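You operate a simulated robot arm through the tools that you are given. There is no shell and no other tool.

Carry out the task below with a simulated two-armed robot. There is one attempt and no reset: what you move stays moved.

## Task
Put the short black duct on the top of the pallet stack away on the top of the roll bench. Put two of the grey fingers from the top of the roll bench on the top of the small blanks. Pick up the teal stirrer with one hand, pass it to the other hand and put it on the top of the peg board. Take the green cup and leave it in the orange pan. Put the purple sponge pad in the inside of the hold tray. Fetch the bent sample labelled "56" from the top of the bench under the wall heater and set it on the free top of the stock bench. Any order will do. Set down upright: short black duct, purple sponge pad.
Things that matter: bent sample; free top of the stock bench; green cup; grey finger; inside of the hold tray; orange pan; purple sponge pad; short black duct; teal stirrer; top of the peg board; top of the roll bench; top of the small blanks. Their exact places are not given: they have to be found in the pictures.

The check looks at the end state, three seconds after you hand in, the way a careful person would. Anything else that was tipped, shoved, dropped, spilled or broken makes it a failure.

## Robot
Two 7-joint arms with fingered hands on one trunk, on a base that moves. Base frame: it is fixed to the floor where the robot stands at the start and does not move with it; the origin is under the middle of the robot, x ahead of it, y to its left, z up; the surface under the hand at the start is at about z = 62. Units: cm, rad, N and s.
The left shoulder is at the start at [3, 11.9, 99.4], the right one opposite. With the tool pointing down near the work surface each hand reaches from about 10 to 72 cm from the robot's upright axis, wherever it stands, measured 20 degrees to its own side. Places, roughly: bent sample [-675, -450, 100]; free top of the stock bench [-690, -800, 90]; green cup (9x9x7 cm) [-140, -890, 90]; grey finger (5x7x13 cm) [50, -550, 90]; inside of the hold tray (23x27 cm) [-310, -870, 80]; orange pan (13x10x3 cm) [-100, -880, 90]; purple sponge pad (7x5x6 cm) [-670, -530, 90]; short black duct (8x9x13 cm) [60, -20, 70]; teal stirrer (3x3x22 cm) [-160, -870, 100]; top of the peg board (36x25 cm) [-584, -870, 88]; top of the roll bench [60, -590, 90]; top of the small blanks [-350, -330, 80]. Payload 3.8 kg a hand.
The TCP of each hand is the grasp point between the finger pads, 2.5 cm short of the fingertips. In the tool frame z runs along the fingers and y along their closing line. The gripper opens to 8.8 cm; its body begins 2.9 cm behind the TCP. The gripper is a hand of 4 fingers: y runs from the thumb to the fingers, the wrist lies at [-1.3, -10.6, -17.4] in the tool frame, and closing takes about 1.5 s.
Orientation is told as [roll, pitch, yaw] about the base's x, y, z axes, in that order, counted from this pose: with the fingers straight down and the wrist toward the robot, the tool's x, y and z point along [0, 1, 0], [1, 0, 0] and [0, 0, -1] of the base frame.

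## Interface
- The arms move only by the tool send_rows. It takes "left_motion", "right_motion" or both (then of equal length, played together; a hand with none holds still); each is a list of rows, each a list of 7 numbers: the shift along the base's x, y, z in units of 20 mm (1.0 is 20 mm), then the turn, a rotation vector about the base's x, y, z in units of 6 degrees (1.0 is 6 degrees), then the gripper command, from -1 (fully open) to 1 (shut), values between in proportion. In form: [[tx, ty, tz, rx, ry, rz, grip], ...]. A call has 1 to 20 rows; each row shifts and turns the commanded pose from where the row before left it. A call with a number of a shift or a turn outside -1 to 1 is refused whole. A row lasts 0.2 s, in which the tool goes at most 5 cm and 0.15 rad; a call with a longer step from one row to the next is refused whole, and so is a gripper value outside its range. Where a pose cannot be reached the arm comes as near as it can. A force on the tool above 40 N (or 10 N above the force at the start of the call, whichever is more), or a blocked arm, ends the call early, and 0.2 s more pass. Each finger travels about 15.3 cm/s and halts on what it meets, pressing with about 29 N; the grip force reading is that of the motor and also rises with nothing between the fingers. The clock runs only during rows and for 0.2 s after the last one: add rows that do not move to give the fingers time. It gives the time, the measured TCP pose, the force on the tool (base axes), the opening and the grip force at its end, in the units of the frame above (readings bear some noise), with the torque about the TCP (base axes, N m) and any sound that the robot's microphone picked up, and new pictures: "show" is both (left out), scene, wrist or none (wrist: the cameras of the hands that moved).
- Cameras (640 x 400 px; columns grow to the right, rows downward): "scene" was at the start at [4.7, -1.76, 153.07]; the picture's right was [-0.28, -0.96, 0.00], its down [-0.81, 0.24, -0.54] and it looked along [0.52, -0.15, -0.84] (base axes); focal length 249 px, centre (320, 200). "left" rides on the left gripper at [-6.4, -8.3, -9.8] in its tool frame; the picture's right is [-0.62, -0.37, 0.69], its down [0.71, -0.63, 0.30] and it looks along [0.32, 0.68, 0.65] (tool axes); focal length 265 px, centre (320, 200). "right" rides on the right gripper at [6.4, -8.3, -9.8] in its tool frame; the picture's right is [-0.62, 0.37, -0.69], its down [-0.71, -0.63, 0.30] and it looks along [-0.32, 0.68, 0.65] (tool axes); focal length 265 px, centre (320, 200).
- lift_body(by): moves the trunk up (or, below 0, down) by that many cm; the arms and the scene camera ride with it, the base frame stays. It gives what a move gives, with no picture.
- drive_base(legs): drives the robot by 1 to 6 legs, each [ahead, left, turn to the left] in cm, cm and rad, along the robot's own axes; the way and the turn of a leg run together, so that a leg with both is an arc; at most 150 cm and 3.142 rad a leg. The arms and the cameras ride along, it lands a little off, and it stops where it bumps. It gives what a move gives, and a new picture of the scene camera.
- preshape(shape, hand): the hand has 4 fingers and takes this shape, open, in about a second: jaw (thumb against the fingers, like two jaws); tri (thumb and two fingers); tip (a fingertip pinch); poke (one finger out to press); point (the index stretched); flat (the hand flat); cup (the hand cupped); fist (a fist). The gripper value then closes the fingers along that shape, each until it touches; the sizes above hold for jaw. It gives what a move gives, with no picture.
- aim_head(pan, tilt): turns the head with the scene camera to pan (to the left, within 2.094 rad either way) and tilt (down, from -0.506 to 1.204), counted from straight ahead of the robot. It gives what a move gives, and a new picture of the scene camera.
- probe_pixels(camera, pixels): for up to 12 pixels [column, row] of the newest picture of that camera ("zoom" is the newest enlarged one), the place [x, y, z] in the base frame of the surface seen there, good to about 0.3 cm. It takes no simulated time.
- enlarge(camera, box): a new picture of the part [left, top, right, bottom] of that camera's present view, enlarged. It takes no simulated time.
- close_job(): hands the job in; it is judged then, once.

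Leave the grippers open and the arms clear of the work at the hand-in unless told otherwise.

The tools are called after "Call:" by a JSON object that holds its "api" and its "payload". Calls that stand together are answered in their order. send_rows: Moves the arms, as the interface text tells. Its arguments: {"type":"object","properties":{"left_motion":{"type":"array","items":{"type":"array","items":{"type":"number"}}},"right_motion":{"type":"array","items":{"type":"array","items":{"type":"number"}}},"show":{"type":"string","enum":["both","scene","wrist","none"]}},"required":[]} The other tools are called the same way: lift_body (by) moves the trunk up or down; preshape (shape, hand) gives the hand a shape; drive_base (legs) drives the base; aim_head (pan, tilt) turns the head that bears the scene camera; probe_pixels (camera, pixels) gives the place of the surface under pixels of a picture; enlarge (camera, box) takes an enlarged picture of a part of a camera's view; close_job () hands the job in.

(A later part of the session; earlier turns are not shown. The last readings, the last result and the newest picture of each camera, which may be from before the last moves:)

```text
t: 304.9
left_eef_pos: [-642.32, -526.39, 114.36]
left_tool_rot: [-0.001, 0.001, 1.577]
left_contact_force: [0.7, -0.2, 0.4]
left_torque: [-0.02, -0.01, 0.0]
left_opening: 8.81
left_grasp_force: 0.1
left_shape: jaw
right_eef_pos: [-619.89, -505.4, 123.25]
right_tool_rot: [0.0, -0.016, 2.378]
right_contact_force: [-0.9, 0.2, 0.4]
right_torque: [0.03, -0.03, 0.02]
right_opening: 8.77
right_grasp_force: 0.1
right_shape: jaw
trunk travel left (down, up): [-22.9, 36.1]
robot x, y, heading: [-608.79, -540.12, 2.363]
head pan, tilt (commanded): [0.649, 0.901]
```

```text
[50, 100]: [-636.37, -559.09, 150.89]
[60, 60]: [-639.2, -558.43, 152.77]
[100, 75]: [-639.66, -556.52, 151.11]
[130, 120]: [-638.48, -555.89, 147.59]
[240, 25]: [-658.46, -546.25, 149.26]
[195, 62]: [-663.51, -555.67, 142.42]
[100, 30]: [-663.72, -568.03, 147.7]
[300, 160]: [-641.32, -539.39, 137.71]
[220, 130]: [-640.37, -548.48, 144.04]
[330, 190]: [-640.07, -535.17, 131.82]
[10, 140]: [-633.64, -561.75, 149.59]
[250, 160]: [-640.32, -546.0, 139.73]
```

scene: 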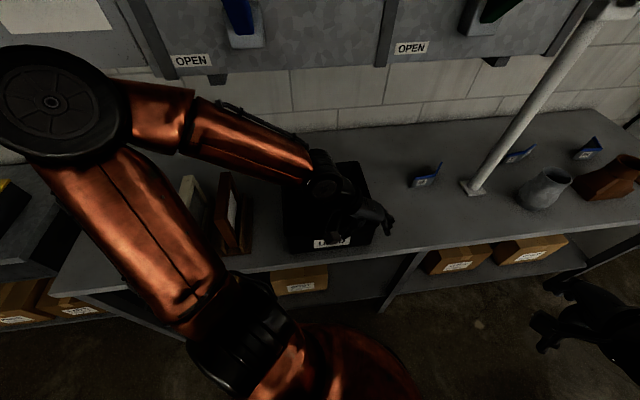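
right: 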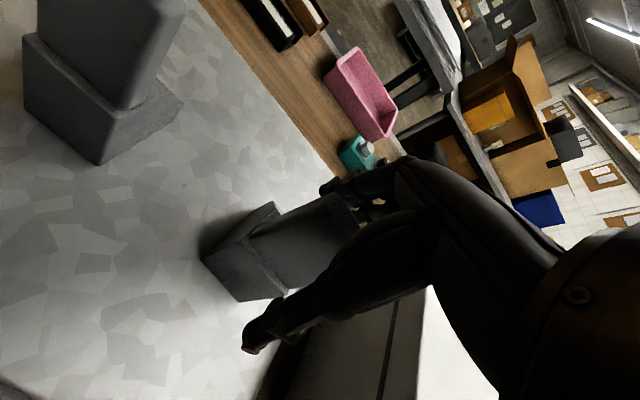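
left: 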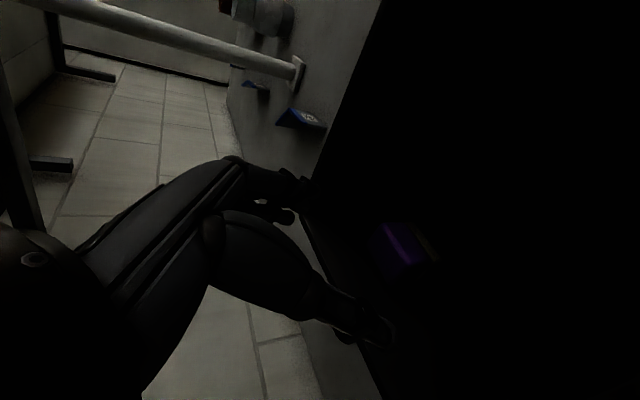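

The elbow is at z ≈ 145 and the blue lever is near (-655, -546, 150). I lower the trunk to bring the elbow below the wall boxes before reaching in, raising the hand slightly relative to the body.

Call:
{"api": "send_rows", "payload": {"left_motion": [[0, 0, 1, 0, 0, 0, -1], [0, 0, 1, 0, 0, 0, -1], [0, 0, 1, 0, 0, 0, -1], [0, 0, 1, 0, 0, 0, -1], [0, 0, 0, 0, 0, 0, -1]], "show": "none"}}

Call:
{"api": "lift_body", "payload": {"by": -13}}

Call:
{"api": "aim_head", "payload": {"pan": 0.6, "tilt": 0.85}}

```text
t: 306.1
left_eef_pos: [-642.39, -526.23, 122.51]
left_tool_rot: [-0.001, 0.002, 1.577]
left_contact_force: [-0.8, -0.6, 0.1]
left_torque: [-0.04, 0.02, 0.0]
left_opening: 8.81
left_grasp_force: 0.0
left_shape: jaw
right_eef_pos: [-620.11, -505.37, 123.18]
right_tool_rot: [0.0, -0.016, 2.376]
right_contact_force: [0.4, 0.4, 0.2]
right_torque: [0.0, 0.01, 0.0]
right_opening: 8.8
right_grasp_force: 0.1
right_shape: jaw
trunk travel left (down, up): [-22.9, 36.1]
robot x, y, heading: [-608.96, -540.17, 2.368]
head pan, tilt (commanded): [0.649, 0.901]
```

```text
t: 307.7
left_eef_pos: [-642.39, -526.38, 109.42]
left_tool_rot: [0.0, 0.0, 1.577]
left_contact_force: [-0.7, 0.1, -0.3]
left_torque: [-0.03, -0.02, 0.02]
left_opening: 8.8
left_grasp_force: 0.2
left_shape: jaw
right_eef_pos: [-620.02, -505.32, 110.3]
right_tool_rot: [0.0, -0.016, 2.377]
right_contact_force: [0.3, -0.6, 0.4]
right_torque: [-0.03, 0.0, 0.0]
right_opening: 8.78
right_grasp_force: 0.0
right_shape: jaw
trunk travel left (down, up): [-9.9, 49.1]
robot x, y, heading: [-608.7, -540.12, 2.364]
head pan, tilt (commanded): [0.649, 0.901]
```

```text
t: 308.3
left_eef_pos: [-642.42, -526.27, 109.56]
left_tool_rot: [-0.001, 0.002, 1.576]
left_contact_force: [-0.9, -0.6, -0.9]
left_torque: [-0.01, -0.04, 0.0]
left_opening: 8.78
left_grasp_force: 0.0
left_shape: jaw
right_eef_pos: [-620.0, -505.48, 110.13]
right_tool_rot: [0.0, -0.014, 2.378]
right_contact_force: [1.1, -0.3, -0.9]
right_torque: [-0.01, 0.0, -0.02]
right_opening: 8.78
right_grasp_force: 0.0
right_shape: jaw
trunk travel left (down, up): [-9.9, 49.1]
robot x, y, heading: [-609.06, -539.83, 2.365]
head pan, tilt (commanded): [0.6, 0.85]
```

scene: 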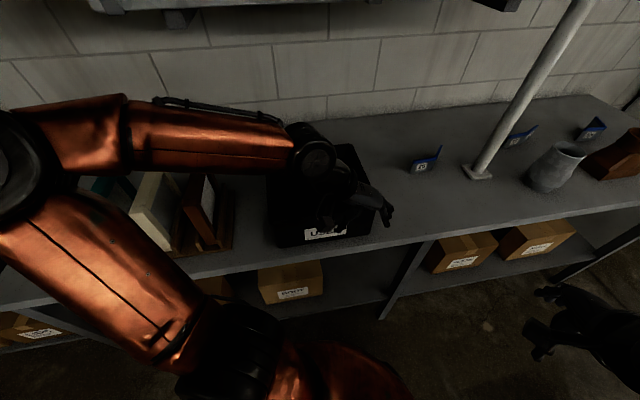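

Call:
{"api": "probe_pixels", "payload": {"camera": "scene", "pixels": [[15, 160], [60, 120], [90, 165], [200, 130], [250, 160], [100, 230], [160, 180], [205, 185], [305, 150], [350, 200], [150, 250], [220, 10]]}}

```text
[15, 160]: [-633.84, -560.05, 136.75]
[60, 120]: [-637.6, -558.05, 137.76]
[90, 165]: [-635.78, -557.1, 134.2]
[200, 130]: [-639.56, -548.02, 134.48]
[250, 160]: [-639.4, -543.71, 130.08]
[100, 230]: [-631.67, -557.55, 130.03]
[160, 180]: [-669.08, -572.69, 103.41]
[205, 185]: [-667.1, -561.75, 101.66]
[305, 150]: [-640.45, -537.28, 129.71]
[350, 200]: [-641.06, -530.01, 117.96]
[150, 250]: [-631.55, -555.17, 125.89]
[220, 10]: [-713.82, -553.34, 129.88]
```

The elbow is at z ≈ 130–138 and safely below the boxes. I move the hand in over the sponge.

Call:
{"api": "send_rows", "payload": {"left_motion": [[-1, -0.1, 0, 0, 0, 0, -1], [-1, -0.1, 0, 0, 0, 0, -1], [-1, -0.1, 0, 0, 0, 0, -1], [-1, -0.1, 0, 0, 0, 0, -1], [-1, -0.1, 0, 0, 0, 0, -1], [-1, -0.1, 0, 0, 0, 0, -1], [-1, -0.1, 0, 0, 0, 0, -1], [-1, -0.1, 0, 0, 0, 0, -1], [-1, -0.1, 0, 0, 0, 0, -1], [-1, -0.1, 0, 0, 0, 0, -1], [-1, -0.1, 0, 0, 0, 0, -1], [-1, -0.1, 0, 0, 0, 0, -1], [-1, -0.1, 0, 0, 0, 0, -1], [-1, -0.1, 0, 0, 0, 0, -1], [-0.8, 0, 0, 0, 0, 0, -1], [0, 0, 0, 0, 0, 0, -1]], "show": "both"}}

```text
t: 311.7
left_eef_pos: [-672.16, -529.15, 109.49]
left_tool_rot: [0.0, 0.001, 1.575]
left_contact_force: [0.8, 0.0, 0.7]
left_torque: [0.03, 0.0, 0.01]
left_opening: 8.81
left_grasp_force: 0.0
left_shape: jaw
right_eef_pos: [-619.92, -505.34, 110.23]
right_tool_rot: [-0.001, -0.015, 2.377]
right_contact_force: [-0.3, -0.1, -0.4]
right_torque: [-0.01, 0.01, 0.0]
right_opening: 8.8
right_grasp_force: 0.0
right_shape: jaw
trunk travel left (down, up): [-9.9, 49.1]
robot x, y, heading: [-609.05, -539.93, 2.359]
head pan, tilt (commanded): [0.6, 0.85]
```

scene: 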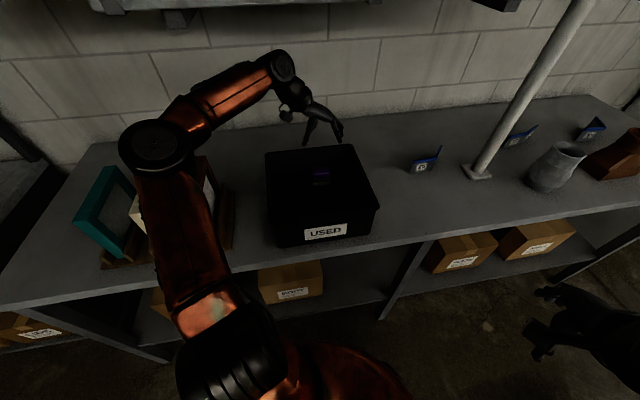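
left: 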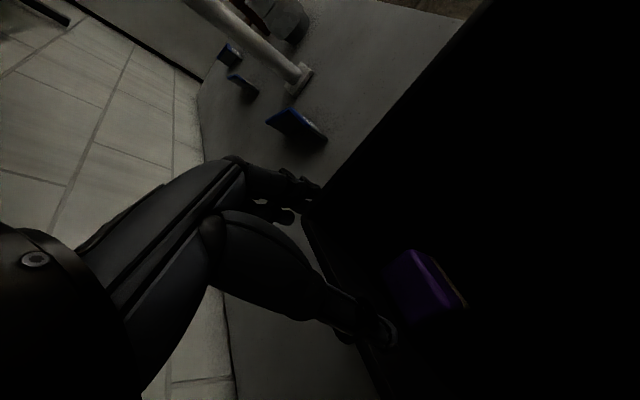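

The reach works, and the hand is at (-672.2, -529.2, 109.5). I probe the sponge from the left wrist camera.

Call:
{"api": "enlarge", "payload": {"camera": "left", "box": [320, 200, 520, 340]}}

Call:
{"api": "probe_pixels", "payload": {"camera": "left", "pixels": [[392, 278], [412, 255], [430, 258], [415, 310], [400, 290], [425, 285], [440, 305], [455, 290], [445, 270], [465, 300], [408, 268], [420, 318]]}}

```text
2.86 times, centred on (420, 270) of left
```

zoom: 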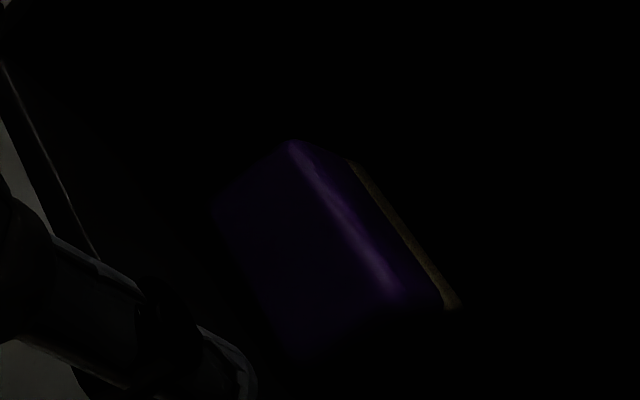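

```text
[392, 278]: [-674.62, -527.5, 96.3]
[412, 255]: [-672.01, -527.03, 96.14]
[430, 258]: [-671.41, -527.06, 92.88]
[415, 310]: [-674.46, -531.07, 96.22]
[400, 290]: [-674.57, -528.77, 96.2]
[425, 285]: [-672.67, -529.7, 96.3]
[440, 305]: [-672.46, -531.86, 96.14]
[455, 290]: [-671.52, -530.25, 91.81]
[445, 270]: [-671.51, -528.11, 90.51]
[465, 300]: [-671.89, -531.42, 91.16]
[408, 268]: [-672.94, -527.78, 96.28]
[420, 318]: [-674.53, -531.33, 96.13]
```

Call:
{"api": "probe_pixels", "payload": {"camera": "left", "pixels": [[386, 274], [384, 278], [410, 251], [446, 304], [444, 309], [414, 321], [410, 322], [398, 305], [392, 292], [430, 316], [400, 260], [406, 320]]}}

```text
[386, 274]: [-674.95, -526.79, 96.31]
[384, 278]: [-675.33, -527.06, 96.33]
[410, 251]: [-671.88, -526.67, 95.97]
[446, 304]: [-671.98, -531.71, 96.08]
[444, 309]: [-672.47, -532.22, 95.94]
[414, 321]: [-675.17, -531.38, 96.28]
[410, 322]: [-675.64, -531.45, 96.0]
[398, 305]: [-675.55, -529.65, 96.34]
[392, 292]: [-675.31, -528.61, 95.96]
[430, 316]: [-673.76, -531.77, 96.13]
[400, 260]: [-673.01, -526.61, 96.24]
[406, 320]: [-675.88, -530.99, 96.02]
```

The sponge top spans x = -671.5…-675.9 and y = -532.3…-526.4. I tilt the hand 14° so that it leans away from the bin's back wall, align it to (-673.2, -529.4) and descend.

Call:
{"api": "send_rows", "payload": {"left_motion": [[-0.25, -0.06, 0, 0, 0.8, 0, -1], [-0.25, -0.06, 0, 0, 0.8, 0, -1], [0, 0, 0, 0, 0.7, 0, -1], [0, 0, -1, 0, 0, 0, -1], [0, 0, -1, 0, 0, 0, -1], [0, 0, -1, 0, 0, 0, -1], [0, 0, -1, 0, 0, 0, -1], [0, 0, -0.8, 0, 0, 0, -1], [0, 0, -0.6, 0, 0, 0, -1], [0, 0, 0, 0, 0, 0, -1]], "show": "both"}}

```text
t: 313.9
left_eef_pos: [-672.94, -529.38, 98.61]
left_tool_rot: [0.241, 0.0, 1.576]
left_contact_force: [-0.2, -0.3, 1.2]
left_torque: [-0.01, -0.01, 0.0]
left_opening: 8.82
left_grasp_force: 0.1
left_shape: jaw
right_eef_pos: [-619.97, -505.3, 110.18]
right_tool_rot: [-0.001, -0.016, 2.377]
right_contact_force: [0.6, -0.1, -0.7]
right_torque: [-0.01, 0.0, 0.01]
right_opening: 8.8
right_grasp_force: 0.0
right_shape: jaw
trunk travel left (down, up): [-9.9, 49.1]
robot x, y, heading: [-609.23, -539.91, 2.363]
head pan, tilt (commanded): [0.6, 0.85]
```

scene: 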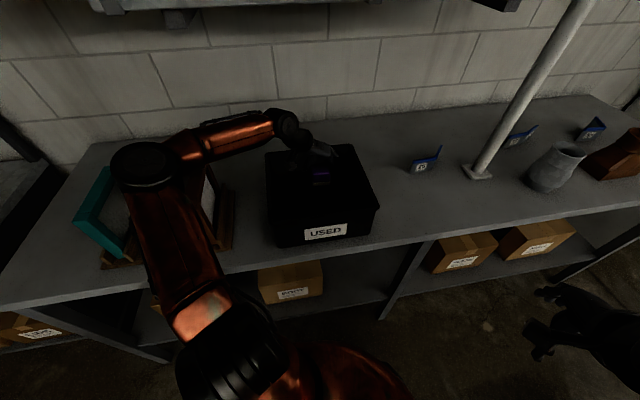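
left: 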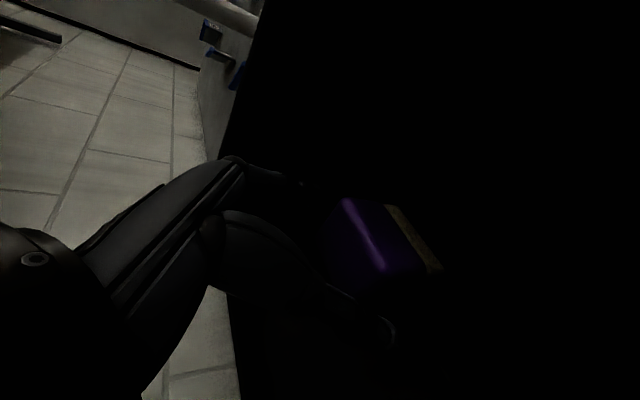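

The hand straddles the sponge. I check the elbow's clearance over the panel rack before going lower.

Call:
{"api": "probe_pixels", "payload": {"camera": "scene", "pixels": [[140, 160], [150, 180], [190, 145], [230, 130], [180, 230], [210, 250], [290, 130], [320, 175], [345, 155], [215, 200]]}}

Call:
{"api": "enlarge", "payload": {"camera": "scene", "box": [80, 90, 400, 290]}}

```text
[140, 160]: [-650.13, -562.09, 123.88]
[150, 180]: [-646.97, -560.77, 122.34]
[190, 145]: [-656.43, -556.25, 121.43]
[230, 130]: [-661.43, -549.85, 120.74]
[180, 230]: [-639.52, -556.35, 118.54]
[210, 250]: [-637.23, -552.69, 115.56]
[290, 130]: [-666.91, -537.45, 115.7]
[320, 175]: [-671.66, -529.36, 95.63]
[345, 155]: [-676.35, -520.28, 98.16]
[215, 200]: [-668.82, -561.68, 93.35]
```

```text
2.00 times, centred on (240, 190) of scene
```

zoom: 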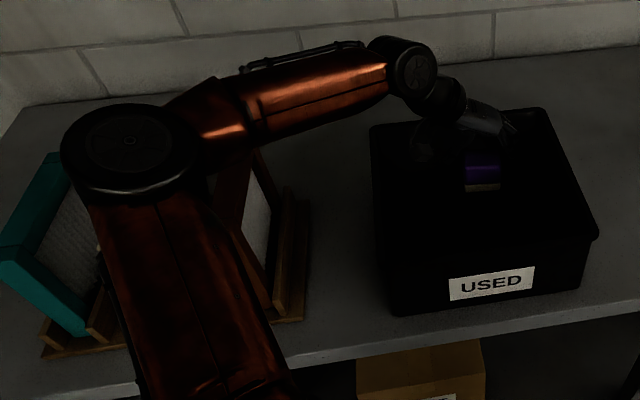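

The elbow's top is at z = 124 over the panel rack, whose top is at 106. To gain clearance I raise the trunk 8 cm and then lower only the hand.

Call:
{"api": "lift_body", "payload": {"by": 8}}

Call:
{"api": "send_rows", "payload": {"left_motion": [[0, 0, -1, 0, 0, 0, -1], [0, 0, -1, 0, 0, 0, -1], [0, 0, -1, 0, 0, 0, -1], [0, 0, -1, 0, 0, 0, -1], [0, 0, -0.5, 0, 0, 0, -1], [0, 0, -0.4, 0, 0, 0, -1], [0, 0, 0, 0, 0, 0, -1]], "show": "both"}}

Call:
{"api": "probe_pixels", "payload": {"camera": "scene", "pixels": [[140, 160], [150, 180], [190, 145], [230, 130], [180, 230], [210, 250], [290, 130], [320, 175]]}}

```text
t: 315.1
left_eef_pos: [-672.85, -529.33, 106.59]
left_tool_rot: [0.239, 0.0, 1.576]
left_contact_force: [0.4, -0.1, 0.0]
left_torque: [0.0, 0.0, 0.01]
left_opening: 8.81
left_grasp_force: 0.0
left_shape: jaw
right_eef_pos: [-619.95, -505.27, 118.16]
right_tool_rot: [0.001, -0.017, 2.379]
right_contact_force: [0.2, 0.5, 0.4]
right_torque: [0.01, -0.01, -0.03]
right_opening: 8.77
right_grasp_force: 0.0
right_shape: jaw
trunk travel left (down, up): [-17.9, 41.1]
robot x, y, heading: [-609.19, -539.96, 2.364]
head pan, tilt (commanded): [0.6, 0.85]
```

```text
t: 316.7
left_eef_pos: [-673.02, -529.29, 96.96]
left_tool_rot: [0.242, 0.0, 1.577]
left_contact_force: [-0.2, 0.1, -0.4]
left_torque: [0.0, -0.01, -0.04]
left_opening: 8.81
left_grasp_force: 0.1
left_shape: jaw
right_eef_pos: [-619.89, -505.35, 118.19]
right_tool_rot: [-0.002, -0.016, 2.377]
right_contact_force: [-0.2, 0.4, 0.1]
right_torque: [0.02, 0.0, 0.01]
right_opening: 8.79
right_grasp_force: 0.0
right_shape: jaw
trunk travel left (down, up): [-17.9, 41.1]
robot x, y, heading: [-608.72, -540.07, 2.363]
head pan, tilt (commanded): [0.6, 0.85]
```

scene: 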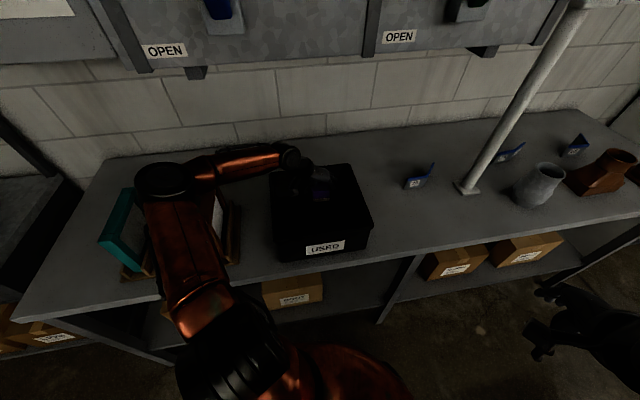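
left: 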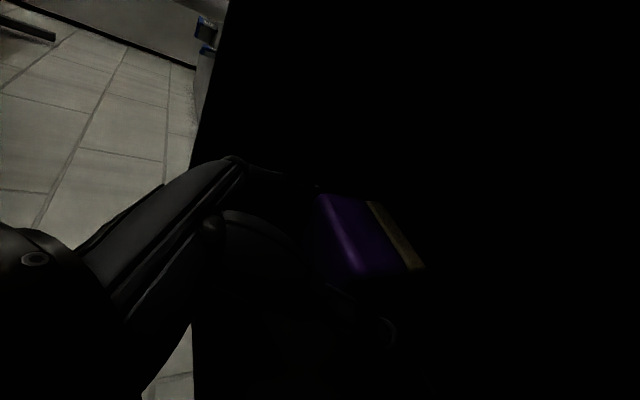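

```text
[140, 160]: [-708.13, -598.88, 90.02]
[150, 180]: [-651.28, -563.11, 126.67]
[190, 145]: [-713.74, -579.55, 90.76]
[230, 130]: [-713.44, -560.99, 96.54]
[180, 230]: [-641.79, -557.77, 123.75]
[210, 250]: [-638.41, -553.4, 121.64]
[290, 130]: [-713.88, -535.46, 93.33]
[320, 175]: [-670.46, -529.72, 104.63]
```

The elbow is now at 126.7 with the hand lower. I descend the last 3 cm.

Call:
{"api": "send_rows", "payload": {"left_motion": [[0, 0, -0.5, 0, 0, 0, -1], [0, 0, -0.5, 0, 0, 0, -1], [0, 0, -0.4, 0, 0, 0, -1], [0, 0, 0, 0, 0, 0, -1]], "show": "wrist"}}

```text
t: 317.7
left_eef_pos: [-672.85, -529.06, 94.2]
left_tool_rot: [0.243, -0.003, 1.577]
left_contact_force: [-0.5, 0.2, 12.1]
left_torque: [-0.18, -0.14, 0.0]
left_opening: 8.77
left_grasp_force: 0.1
left_shape: jaw
right_eef_pos: [-619.93, -505.41, 118.14]
right_tool_rot: [-0.001, -0.015, 2.377]
right_contact_force: [0.4, -0.1, 0.7]
right_torque: [0.03, -0.02, 0.0]
right_opening: 8.77
right_grasp_force: 0.1
right_shape: jaw
trunk travel left (down, up): [-17.9, 41.1]
robot x, y, heading: [-608.69, -540.0, 2.365]
head pan, tilt (commanded): [0.6, 0.85]
```

left: 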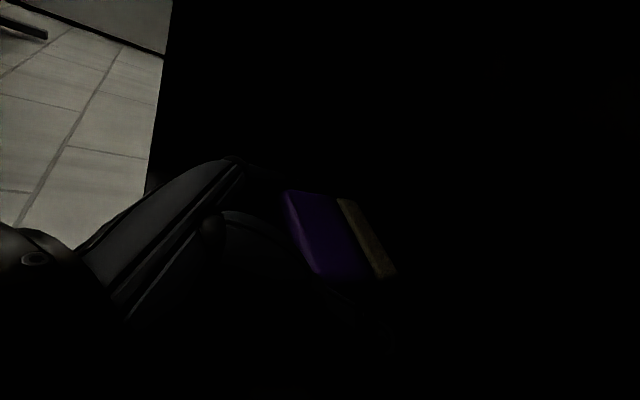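

There is 12 N of contact (a tip or the palm touching). I back up 0.4 cm and close gradually.

Call:
{"api": "send_rows", "payload": {"left_motion": [[0, 0, 0.2, 0, 0, 0, -1], [0, 0, 0, 0, 0, 0, -1]], "show": "none"}}

Call:
{"api": "send_rows", "payload": {"left_motion": [[0, 0, 0, 0, 0, 0, -0.8], [0, 0, 0, 0, 0, 0, -0.6], [0, 0, 0, 0, 0, 0, -0.4], [0, 0, 0, 0, 0, 0, -0.1], [0, 0, 0, 0, 0, 0, 0.3], [0, 0, 0, 0, 0, 0, 0.7], [0, 0, 0, 0, 0, 0, 1], [0, 0, 0, 0, 0, 0, 1], [0, 0, 0, 0, 0, 0, 1]], "show": "wrist"}}

```text
t: 318.3
left_eef_pos: [-672.95, -529.45, 94.37]
left_tool_rot: [0.24, 0.0, 1.576]
left_contact_force: [-1.0, 0.2, 1.5]
left_torque: [-0.05, -0.02, -0.03]
left_opening: 8.81
left_grasp_force: 0.1
left_shape: jaw
right_eef_pos: [-619.87, -505.38, 118.19]
right_tool_rot: [-0.001, -0.016, 2.377]
right_contact_force: [-0.9, -0.2, 0.0]
right_torque: [0.04, 0.0, 0.03]
right_opening: 8.79
right_grasp_force: 0.0
right_shape: jaw
trunk travel left (down, up): [-17.9, 41.1]
robot x, y, heading: [-609.05, -540.25, 2.357]
head pan, tilt (commanded): [0.6, 0.85]
```

```text
t: 320.3
left_eef_pos: [-673.04, -529.25, 94.51]
left_tool_rot: [0.24, -0.001, 1.576]
left_contact_force: [-0.5, -0.4, 0.1]
left_torque: [-0.03, -0.03, 0.02]
left_opening: 5.65
left_grasp_force: 29.4
left_shape: jaw
right_eef_pos: [-619.88, -505.4, 118.16]
right_tool_rot: [-0.002, -0.014, 2.377]
right_contact_force: [-0.6, 0.1, -0.5]
right_torque: [-0.04, 0.0, 0.02]
right_opening: 8.79
right_grasp_force: 0.0
right_shape: jaw
trunk travel left (down, up): [-17.9, 41.1]
robot x, y, heading: [-608.79, -539.65, 2.355]
head pan, tilt (commanded): [0.6, 0.85]
```

left: 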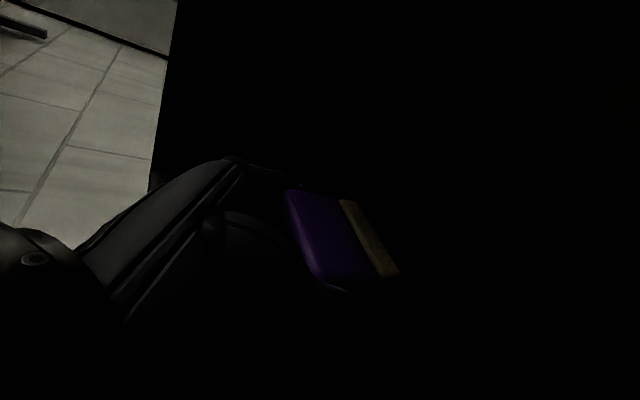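

The grip closed at 5.65 cm with 29 N, so the sponge is held. I lift it straight up.

Call:
{"api": "send_rows", "payload": {"left_motion": [[0, 0, 0.3, 0, 0, 0, 1], [0, 0, 0.5, 0, 0, 0, 1], [0, 0, 0.8, 0, 0, 0, 1], [0, 0, 1, 0, 0, 0, 1], [0, 0, 1, 0, 0, 0, 1], [0, 0, 1, 0, 0, 0, 1], [0, 0, 1, 0, 0, 0, 1], [0, 0, 1, 0, 0, 0, 1], [0, 0, 1, 0, 0, 0, 1], [0, 0, 0.5, 0, 0, 0, 1], [0, 0, 0, 0, 0, 0, 1]], "show": "both"}}

```text
t: 322.7
left_eef_pos: [-673.06, -529.32, 110.73]
left_tool_rot: [0.242, 0.0, 1.578]
left_contact_force: [-0.3, 0.1, -0.5]
left_torque: [-0.02, -0.04, 0.0]
left_opening: 5.64
left_grasp_force: 28.8
left_shape: jaw
right_eef_pos: [-619.91, -505.26, 118.24]
right_tool_rot: [-0.001, -0.015, 2.376]
right_contact_force: [-0.4, 1.1, 0.9]
right_torque: [0.01, -0.01, 0.02]
right_opening: 8.78
right_grasp_force: 0.1
right_shape: jaw
trunk travel left (down, up): [-17.9, 41.1]
robot x, y, heading: [-609.18, -540.4, 2.364]
head pan, tilt (commanded): [0.6, 0.85]
```

scene: 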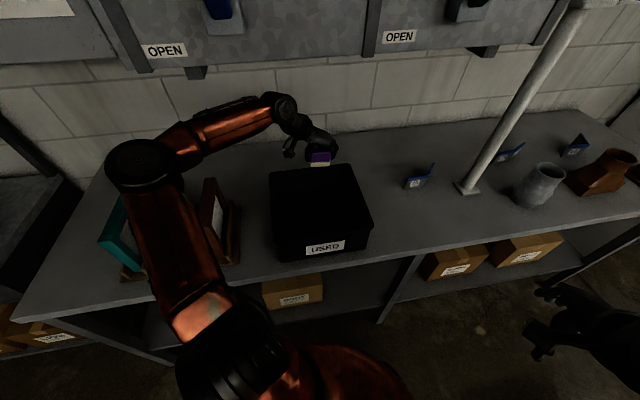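
left: 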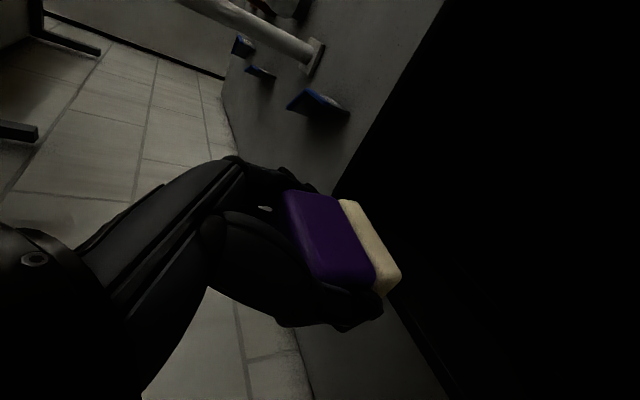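

The sponge is up: purple on top, cream layer below. I pull the hand back out over the bench front.

Call:
{"api": "send_rows", "payload": {"left_motion": [[1, 0.1, 0.1, 0, 0, 0, 1], [1, 0.1, 0.1, 0, 0, 0, 1], [1, 0.1, 0.1, 0, 0, 0, 1], [1, 0.1, 0.1, 0, 0, 0, 1], [1, 0.1, 0.1, 0, 0, 0, 1], [1, 0.1, 0.1, 0, 0, 0, 1], [1, 0.1, 0.1, 0, 0, 0, 1], [1, 0.1, 0.1, 0, 0, 0, 1], [1, 0.1, 0.1, 0, 0, 0, 1], [1, 0.1, 0.1, 0, 0, 0, 1], [1, 0.1, 0.1, 0, 0, 0, 1], [1, 0.1, 0.1, 0, 0, 0, 1], [1, 0.1, 0.1, 0, 0, 0, 1], [1, 0.1, 0.1, 0, 0, 0, 1], [1, 0.1, 0.1, 0, 0, 0, 1], [0, 0, 0, 0, 0, 0, 1]], "show": "scene"}}

```text
t: 326.1
left_eef_pos: [-643.01, -526.46, 113.51]
left_tool_rot: [0.239, 0.001, 1.577]
left_contact_force: [-0.1, -1.1, 0.1]
left_torque: [-0.05, 0.01, 0.01]
left_opening: 5.64
left_grasp_force: 29.2
left_shape: jaw
right_eef_pos: [-620.07, -505.37, 118.28]
right_tool_rot: [0.0, -0.017, 2.378]
right_contact_force: [-0.8, 0.0, 0.3]
right_torque: [0.02, -0.01, -0.01]
right_opening: 8.83
right_grasp_force: 0.1
right_shape: jaw
trunk travel left (down, up): [-17.9, 41.1]
robot x, y, heading: [-609.04, -539.84, 2.361]
head pan, tilt (commanded): [0.6, 0.85]
```

scene: 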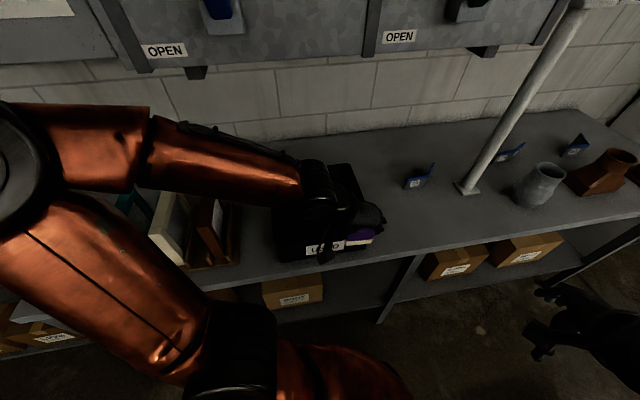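

Now the bent sample. I enlarge the present view of sample "56" near (575, 147).

Call:
{"api": "enlarge", "payload": {"camera": "scene", "box": [480, 110, 640, 210]}}

Call:
{"api": "probe_pixels", "payload": {"camera": "scene", "pixels": [[578, 136], [566, 148], [570, 155], [580, 150], [588, 145], [575, 152], [510, 152], [500, 158], [540, 180], [600, 180], [620, 165], [505, 5]]}}

```text
4.00 times, centred on (560, 160) of scene
```

zoom: 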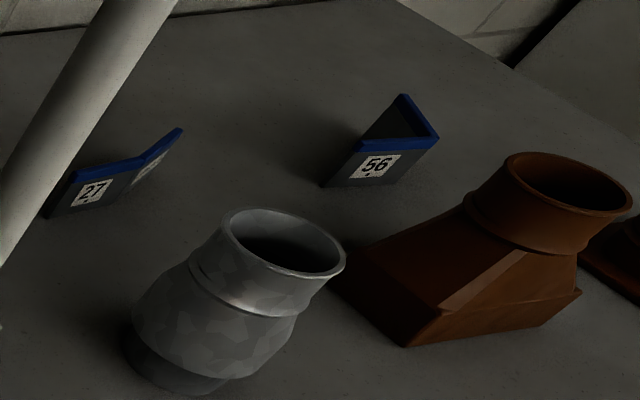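

```text
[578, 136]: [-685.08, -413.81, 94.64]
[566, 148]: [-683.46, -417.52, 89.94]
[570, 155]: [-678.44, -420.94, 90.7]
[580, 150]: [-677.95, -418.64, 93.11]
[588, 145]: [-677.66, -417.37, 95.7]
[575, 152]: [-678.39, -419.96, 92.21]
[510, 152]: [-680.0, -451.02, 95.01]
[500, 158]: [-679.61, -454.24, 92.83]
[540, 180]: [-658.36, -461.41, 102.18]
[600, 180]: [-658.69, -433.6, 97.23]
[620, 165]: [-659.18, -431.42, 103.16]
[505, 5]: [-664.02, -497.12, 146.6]
```

Sample "56" is a V-shaped sheet standing upright. Its front wall bears the label and its second wall goes back from the right end. I probe its edges in the zoom picture.

Call:
{"api": "probe_pixels", "payload": {"camera": "zoom", "pixels": [[360, 148], [335, 182], [432, 138], [404, 100], [405, 178], [400, 145], [380, 165], [350, 165], [420, 125], [380, 125], [390, 185], [425, 150]]}}

```text
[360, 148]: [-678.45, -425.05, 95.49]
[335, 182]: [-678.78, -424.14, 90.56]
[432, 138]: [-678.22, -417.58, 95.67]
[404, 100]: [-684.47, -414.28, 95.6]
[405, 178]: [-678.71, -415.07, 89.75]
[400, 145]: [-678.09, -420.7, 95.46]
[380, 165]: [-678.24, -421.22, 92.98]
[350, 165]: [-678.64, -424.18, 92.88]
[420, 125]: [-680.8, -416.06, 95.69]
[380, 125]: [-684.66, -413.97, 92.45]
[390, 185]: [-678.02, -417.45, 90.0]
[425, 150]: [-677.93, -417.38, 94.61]
```

The front wall is at x ≈ -678.3 from y = -425.2 to -417.4, top z = 95.7. The second wall goes away behind, so I can pinch the front wall with the right hand. I turn back to face west and strafe north to y ≈ -439.

Call:
{"api": "drive_base", "payload": {"legs": [[0, 0, 0.78], [0, -100, 0]]}}

Call:
{"api": "aim_head", "payload": {"pan": -0.2, "tilt": 0.85}}

```text
t: 333.3
left_eef_pos: [-642.99, -454.8, 113.64]
left_tool_rot: [0.24, 0.002, 2.354]
left_contact_force: [-0.6, 0.3, -1.4]
left_torque: [0.0, 0.0, -0.01]
left_opening: 5.64
left_grasp_force: 29.4
left_shape: jaw
right_eef_pos: [-641.32, -423.6, 118.3]
right_tool_rot: [0.001, -0.015, -3.129]
right_contact_force: [-0.1, 0.2, -0.8]
right_torque: [0.04, 0.03, 0.0]
right_opening: 8.78
right_grasp_force: 0.0
right_shape: jaw
trunk travel left (down, up): [-17.9, 41.1]
robot x, y, heading: [-609.08, -440.81, 3.14]
head pan, tilt (commanded): [0.6, 0.85]
```

scene: 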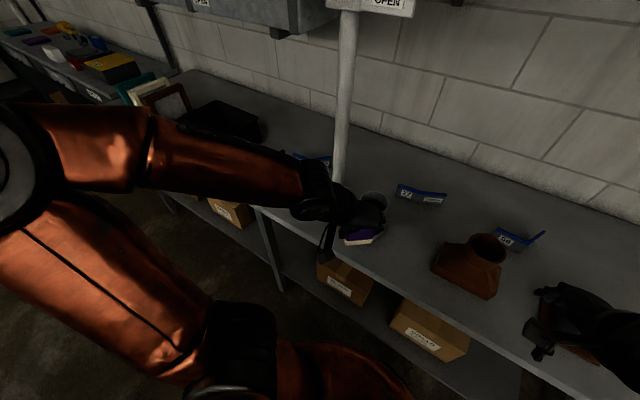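

```text
t: 334.4
left_eef_pos: [-642.89, -454.92, 113.64]
left_tool_rot: [0.242, 0.0, 2.352]
left_contact_force: [0.0, -0.1, -1.0]
left_torque: [-0.03, 0.03, 0.01]
left_opening: 5.61
left_grasp_force: 28.7
left_shape: jaw
right_eef_pos: [-641.3, -423.66, 118.25]
right_tool_rot: [0.0, -0.016, -3.129]
right_contact_force: [0.0, 0.3, -0.4]
right_torque: [0.01, -0.01, 0.02]
right_opening: 8.81
right_grasp_force: 0.1
right_shape: jaw
trunk travel left (down, up): [-17.9, 41.1]
robot x, y, heading: [-609.02, -440.66, 3.134]
head pan, tilt (commanded): [-0.201, 0.85]
```

scene: 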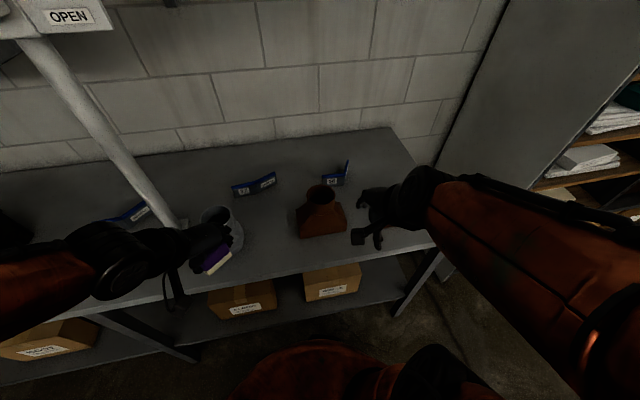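

I see sample 56 at (335, 178). I enlarge and probe it again from here.

Call:
{"api": "enlarge", "payload": {"camera": "scene", "box": [270, 140, 400, 240]}}

Call:
{"api": "probe_pixels", "payload": {"camera": "scene", "pixels": [[323, 180], [333, 178], [343, 177], [347, 163], [333, 184], [323, 186], [345, 180], [320, 190], [318, 195], [303, 200], [300, 225], [345, 225]]}}

```text
4.00 times, centred on (335, 190) of scene
```

zoom: 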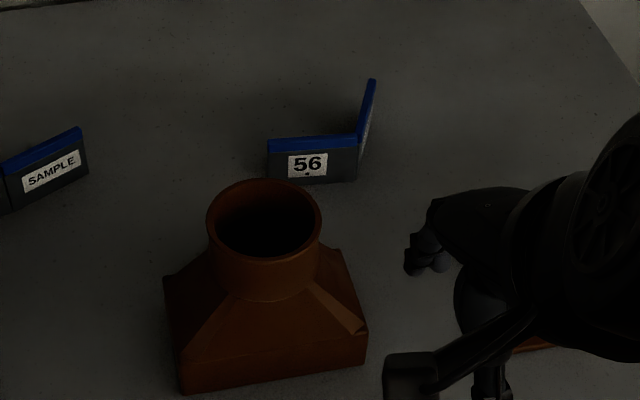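

```text
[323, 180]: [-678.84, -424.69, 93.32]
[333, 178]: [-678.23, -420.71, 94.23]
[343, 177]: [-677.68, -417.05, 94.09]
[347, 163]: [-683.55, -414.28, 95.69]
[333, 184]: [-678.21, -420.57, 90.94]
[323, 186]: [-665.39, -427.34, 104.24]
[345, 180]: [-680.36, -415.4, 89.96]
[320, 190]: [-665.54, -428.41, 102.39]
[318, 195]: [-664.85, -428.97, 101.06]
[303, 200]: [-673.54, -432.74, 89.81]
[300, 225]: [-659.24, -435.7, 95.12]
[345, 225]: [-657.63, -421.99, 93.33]
```

The front wall runs from (-678.8, -424.7) to (-677.7, -417.0), turned about 8°. I move the right hand above it, staying to the north of the brown piece.

Call:
{"api": "send_rows", "payload": {"right_motion": [[-0.97, 0.15, -0.2, 0, 0, -0.3, -1], [-0.97, 0.15, -0.2, 0, 0, -0.3, -1], [-0.97, 0.15, -0.2, 0, 0, -0.3, -1], [-0.97, 0.15, -0.2, 0, 0, -0.3, -1], [-0.97, 0.15, -0.2, 0, 0, 0, -1], [-0.97, 0.15, -0.2, 0, 0, 0, -1], [-0.97, 0.15, -0.2, 0, 0, 0, -1], [-0.97, 0.15, -0.2, 0, 0, 0, -1], [-0.97, 0.15, -0.2, 0, 0, 0, -1], [-0.97, 0.15, -0.2, 0, 0, 0, -1], [-0.97, 0.15, -0.2, 0, 0, 0, -1], [-0.97, 0, -0.2, 0, 0, 0, -1], [-0.97, 0, -0.2, 0, 0, 0, -1], [-0.97, 0, -0.2, 0, 0, 0, -1], [-0.97, 0, -0.2, 0, 0, 0, -1], [-0.97, 0, -0.2, 0, 0, 0, -1], [-0.97, 0, -0.2, 0, 0, 0, -1], [-0.97, 0, -0.2, 0, 0, 0, -1], [-0.97, 0, -0.2, 0, 0, 0, -1], [0, 0, 0, 0, 0, 0, -1]], "show": "both"}}

```text
t: 338.6
left_eef_pos: [-643.0, -454.85, 113.62]
left_tool_rot: [0.24, -0.001, 2.353]
left_contact_force: [-0.3, -0.1, -1.0]
left_torque: [-0.02, 0.0, 0.0]
left_opening: 5.6
left_grasp_force: 28.9
left_shape: jaw
right_eef_pos: [-678.29, -420.34, 110.64]
right_tool_rot: [0.001, -0.016, 3.027]
right_contact_force: [-0.4, 0.6, -0.6]
right_torque: [0.01, 0.04, -0.03]
right_opening: 8.78
right_grasp_force: 0.1
right_shape: jaw
trunk travel left (down, up): [-17.9, 41.1]
robot x, y, heading: [-609.74, -439.96, 3.141]
head pan, tilt (commanded): [-0.201, 0.85]
```

scene: 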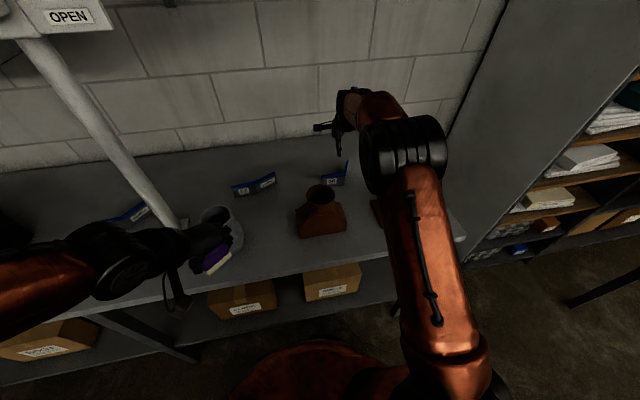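
right: 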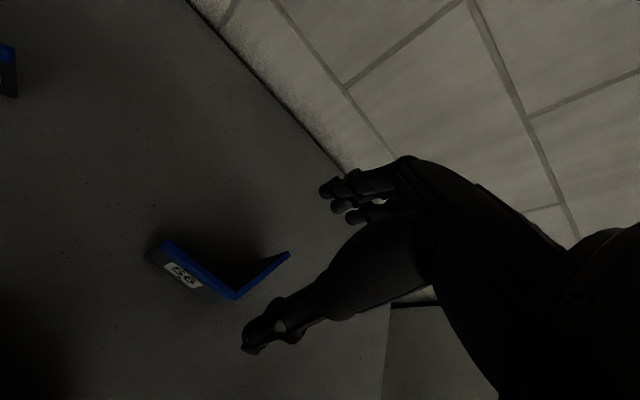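

The hand is above the sample. I probe the sample's top edge from the right wrist camera.

Call:
{"api": "probe_pixels", "payload": {"camera": "right", "pixels": [[166, 243], [185, 260], [205, 277], [222, 291], [234, 297], [260, 275], [287, 254], [190, 275], [212, 286], [150, 255], [200, 273], [175, 251]]}}

Call:
{"api": "enlarge", "payload": {"camera": "right", "box": [130, 210, 310, 330]}}

```text
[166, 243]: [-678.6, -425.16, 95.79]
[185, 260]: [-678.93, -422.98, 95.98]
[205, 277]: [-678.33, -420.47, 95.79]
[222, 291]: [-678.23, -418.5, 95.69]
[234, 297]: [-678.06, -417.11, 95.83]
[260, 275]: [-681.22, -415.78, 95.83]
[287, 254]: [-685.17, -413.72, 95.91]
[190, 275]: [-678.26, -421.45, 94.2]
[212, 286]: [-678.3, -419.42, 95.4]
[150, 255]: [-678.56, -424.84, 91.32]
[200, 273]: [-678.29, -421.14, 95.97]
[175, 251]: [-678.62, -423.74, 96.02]
```

```text
3.33 times, centred on (220, 270) of right
```

zoom: 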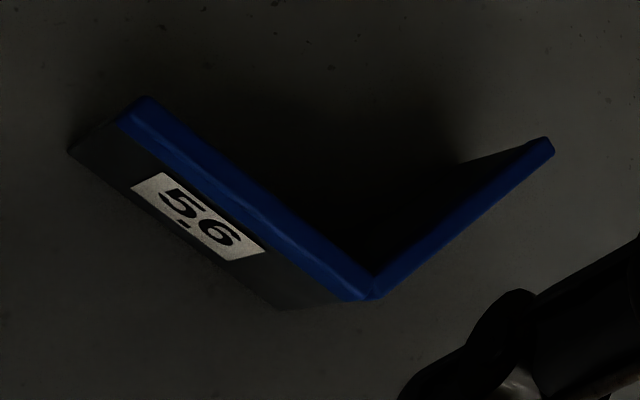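

The wall is centred under the hand. I descend to just above, then to the gripping height.

Call:
{"api": "send_rows", "payload": {"right_motion": [[-0.05, 0, -1, 0, 0, 0, -1], [0, 0, -1, 0, 0, 0, -1], [0, 0, -1, 0, 0, 0, -1], [0, 0, -1, 0, 0, 0, -1], [0, 0, -1, 0, 0, 0, -1], [0, 0, -1, 0, 0, 0, -1], [0, 0, -0.8, 0, 0, 0, -1], [0, 0, -0.6, 0, 0, 0, -1], [0, 0, -0.5, 0, 0, 0, -1], [0, 0, -0.3, 0, 0, 0, -1], [0, 0, 0, 0, 0, 0, -1]], "show": "both"}}

```text
t: 341.0
left_eef_pos: [-642.97, -454.87, 113.54]
left_tool_rot: [0.241, 0.001, 2.353]
left_contact_force: [0.0, 0.7, -1.4]
left_torque: [-0.03, 0.01, 0.03]
left_opening: 5.61
left_grasp_force: 29.4
left_shape: jaw
right_eef_pos: [-678.27, -420.44, 94.14]
right_tool_rot: [0.0, -0.017, 3.027]
right_contact_force: [-0.2, 0.4, 0.3]
right_torque: [0.01, -0.01, 0.0]
right_opening: 8.8
right_grasp_force: 0.0
right_shape: jaw
trunk travel left (down, up): [-17.9, 41.1]
robot x, y, heading: [-609.21, -441.0, 3.136]
head pan, tilt (commanded): [-0.201, 0.85]
```

scene: 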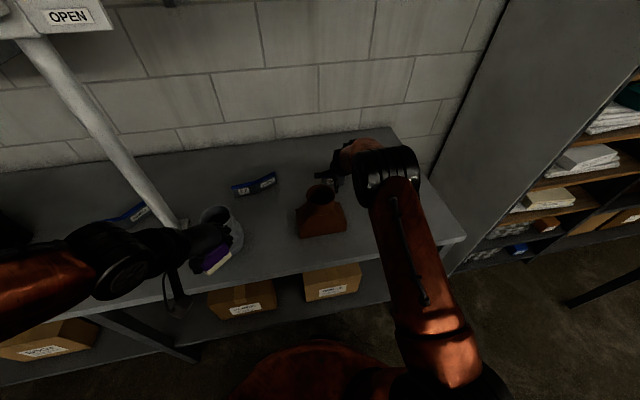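
right: 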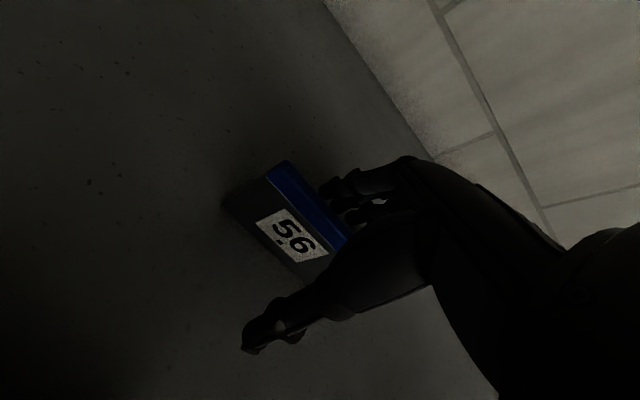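

The hand straddles the wall without contact. I close gradually and lift.

Call:
{"api": "send_rows", "payload": {"right_motion": [[0, 0, 0, 0, 0, 0, -0.7], [0, 0, 0, 0, 0, 0, -0.4], [0, 0, 0, 0, 0, 0, -0.1], [0, 0, 0, 0, 0, 0, 0.2], [0, 0, 0, 0, 0, 0, 0.5], [0, 0, 0, 0, 0, 0, 0.8], [0, 0, 0, 0, 0, 0, 1], [0, 0, 0, 0, 0, 0, 1], [0, 0, 0, 0, 0, 0, 1], [0, 0, 0, 0, 0, 0, 1]], "show": "wrist"}}

```text
t: 343.2
left_eef_pos: [-642.98, -454.89, 113.63]
left_tool_rot: [0.241, 0.002, 2.354]
left_contact_force: [-0.1, 0.6, -0.3]
left_torque: [-0.02, 0.01, -0.04]
left_opening: 5.63
left_grasp_force: 29.0
left_shape: jaw
right_eef_pos: [-678.41, -420.46, 94.03]
right_tool_rot: [-0.001, -0.016, 3.029]
right_contact_force: [0.0, -0.3, 0.6]
right_torque: [-0.03, -0.02, 0.04]
right_opening: 0.02
right_grasp_force: 29.2
right_shape: jaw
trunk travel left (down, up): [-17.9, 41.1]
robot x, y, heading: [-608.9, -440.37, 3.138]
head pan, tilt (commanded): [-0.201, 0.85]
```

right: 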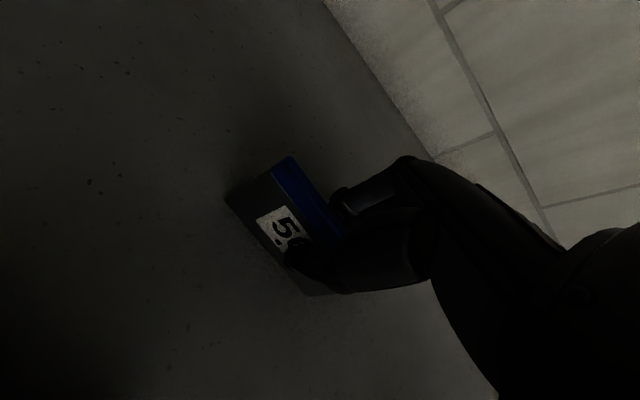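

The thumb and fingers have closed on the wall. I lift and check that the sample comes along.

Call:
{"api": "send_rows", "payload": {"right_motion": [[0, 0, 0.3, 0, 0, 0, 1], [0, 0, 0.5, 0, 0, 0, 1], [0, 0, 0.8, 0, 0, 0, 1], [0, 0, 1, 0, 0, 0, 1], [0, 0, 1, 0, 0, 0, 1], [0, 0, 1, 0, 0, 0, 1], [0, 0, 1, 0, 0, 0, 1], [0, 0, 1, 0, 0, 0, 1], [0, 0, 1, 0, 0, 0, 1], [0, 0, 0, 0, 0, 0, 1]], "show": "both"}}

```text
t: 345.4
left_eef_pos: [-642.94, -454.92, 113.49]
left_tool_rot: [0.239, 0.001, 2.352]
left_contact_force: [-0.9, 0.1, -0.1]
left_torque: [-0.03, 0.01, -0.05]
left_opening: 5.6
left_grasp_force: 28.9
left_shape: jaw
right_eef_pos: [-678.42, -420.4, 109.56]
right_tool_rot: [-0.001, -0.016, 3.028]
right_contact_force: [0.9, 0.0, -0.8]
right_torque: [-0.02, -0.05, -0.03]
right_opening: 0.03
right_grasp_force: 29.0
right_shape: jaw
trunk travel left (down, up): [-17.9, 41.1]
robot x, y, heading: [-609.22, -440.52, 3.142]
head pan, tilt (commanded): [-0.201, 0.85]
```

scene: 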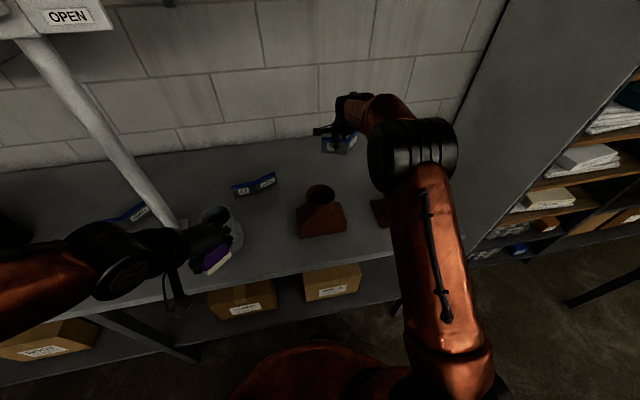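
right: 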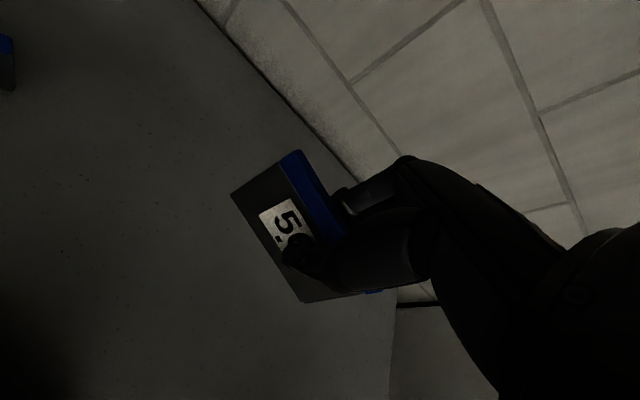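

The sample is held. I pull the right hand back along the same path.

Call:
{"api": "send_rows", "payload": {"right_motion": [[0.97, 0, 0.2, 0, 0, 0, 1], [0.97, 0, 0.2, 0, 0, 0, 1], [0.97, 0, 0.2, 0, 0, 0, 1], [0.97, 0, 0.2, 0, 0, 0, 1], [0.97, 0, 0.2, 0, 0, 0, 1], [0.97, 0, 0.2, 0, 0, 0, 1], [0.97, 0, 0.2, 0, 0, 0, 1], [0.97, 0, 0.2, 0, 0, 0, 1], [0.97, 0, 0.2, 0, 0, 0, 1], [0.97, 0, 0.2, 0, 0, 0, 1], [0.97, 0, 0.2, 0, 0, 0, 1], [0.97, 0, 0.2, 0, 0, 0, 1], [0.97, 0, 0.2, 0, 0, 0, 1], [0.97, 0, 0.2, 0, 0, 0, 1], [0.97, 0, 0.2, 0, 0, 0, 1], [0.97, 0, 0.2, 0, 0, 0, 1], [0.97, 0, 0.2, 0, 0, 0, 1], [0.97, 0, 0.2, 0, 0, 0, 1], [0, 0, 0, 0, 0, 0, 1]], "show": "both"}}

```text
t: 349.4
left_eef_pos: [-643.02, -454.9, 113.57]
left_tool_rot: [0.242, -0.001, 2.354]
left_contact_force: [0.1, -0.5, -0.5]
left_torque: [0.03, -0.02, -0.02]
left_opening: 5.62
left_grasp_force: 29.4
left_shape: jaw
right_eef_pos: [-643.3, -420.38, 116.62]
right_tool_rot: [-0.001, -0.014, 3.028]
right_contact_force: [-0.6, 0.8, -1.1]
right_torque: [-0.02, -0.02, 0.01]
right_opening: 0.0
right_grasp_force: 28.5
right_shape: jaw
trunk travel left (down, up): [-17.9, 41.1]
robot x, y, heading: [-609.09, -440.82, 3.137]
head pan, tilt (commanded): [-0.201, 0.85]
```

scene: 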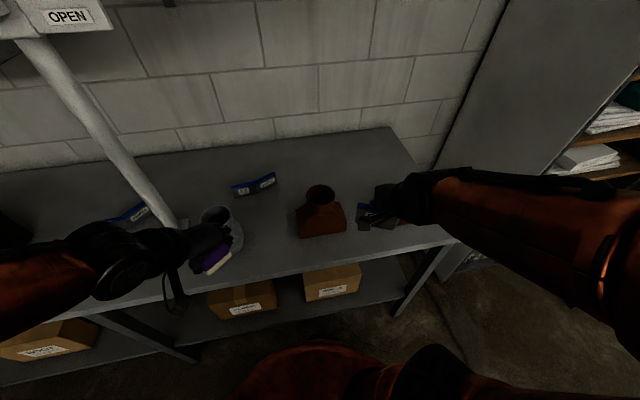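
right: 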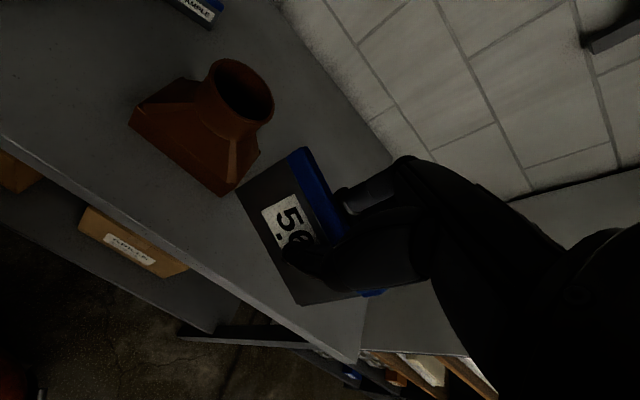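

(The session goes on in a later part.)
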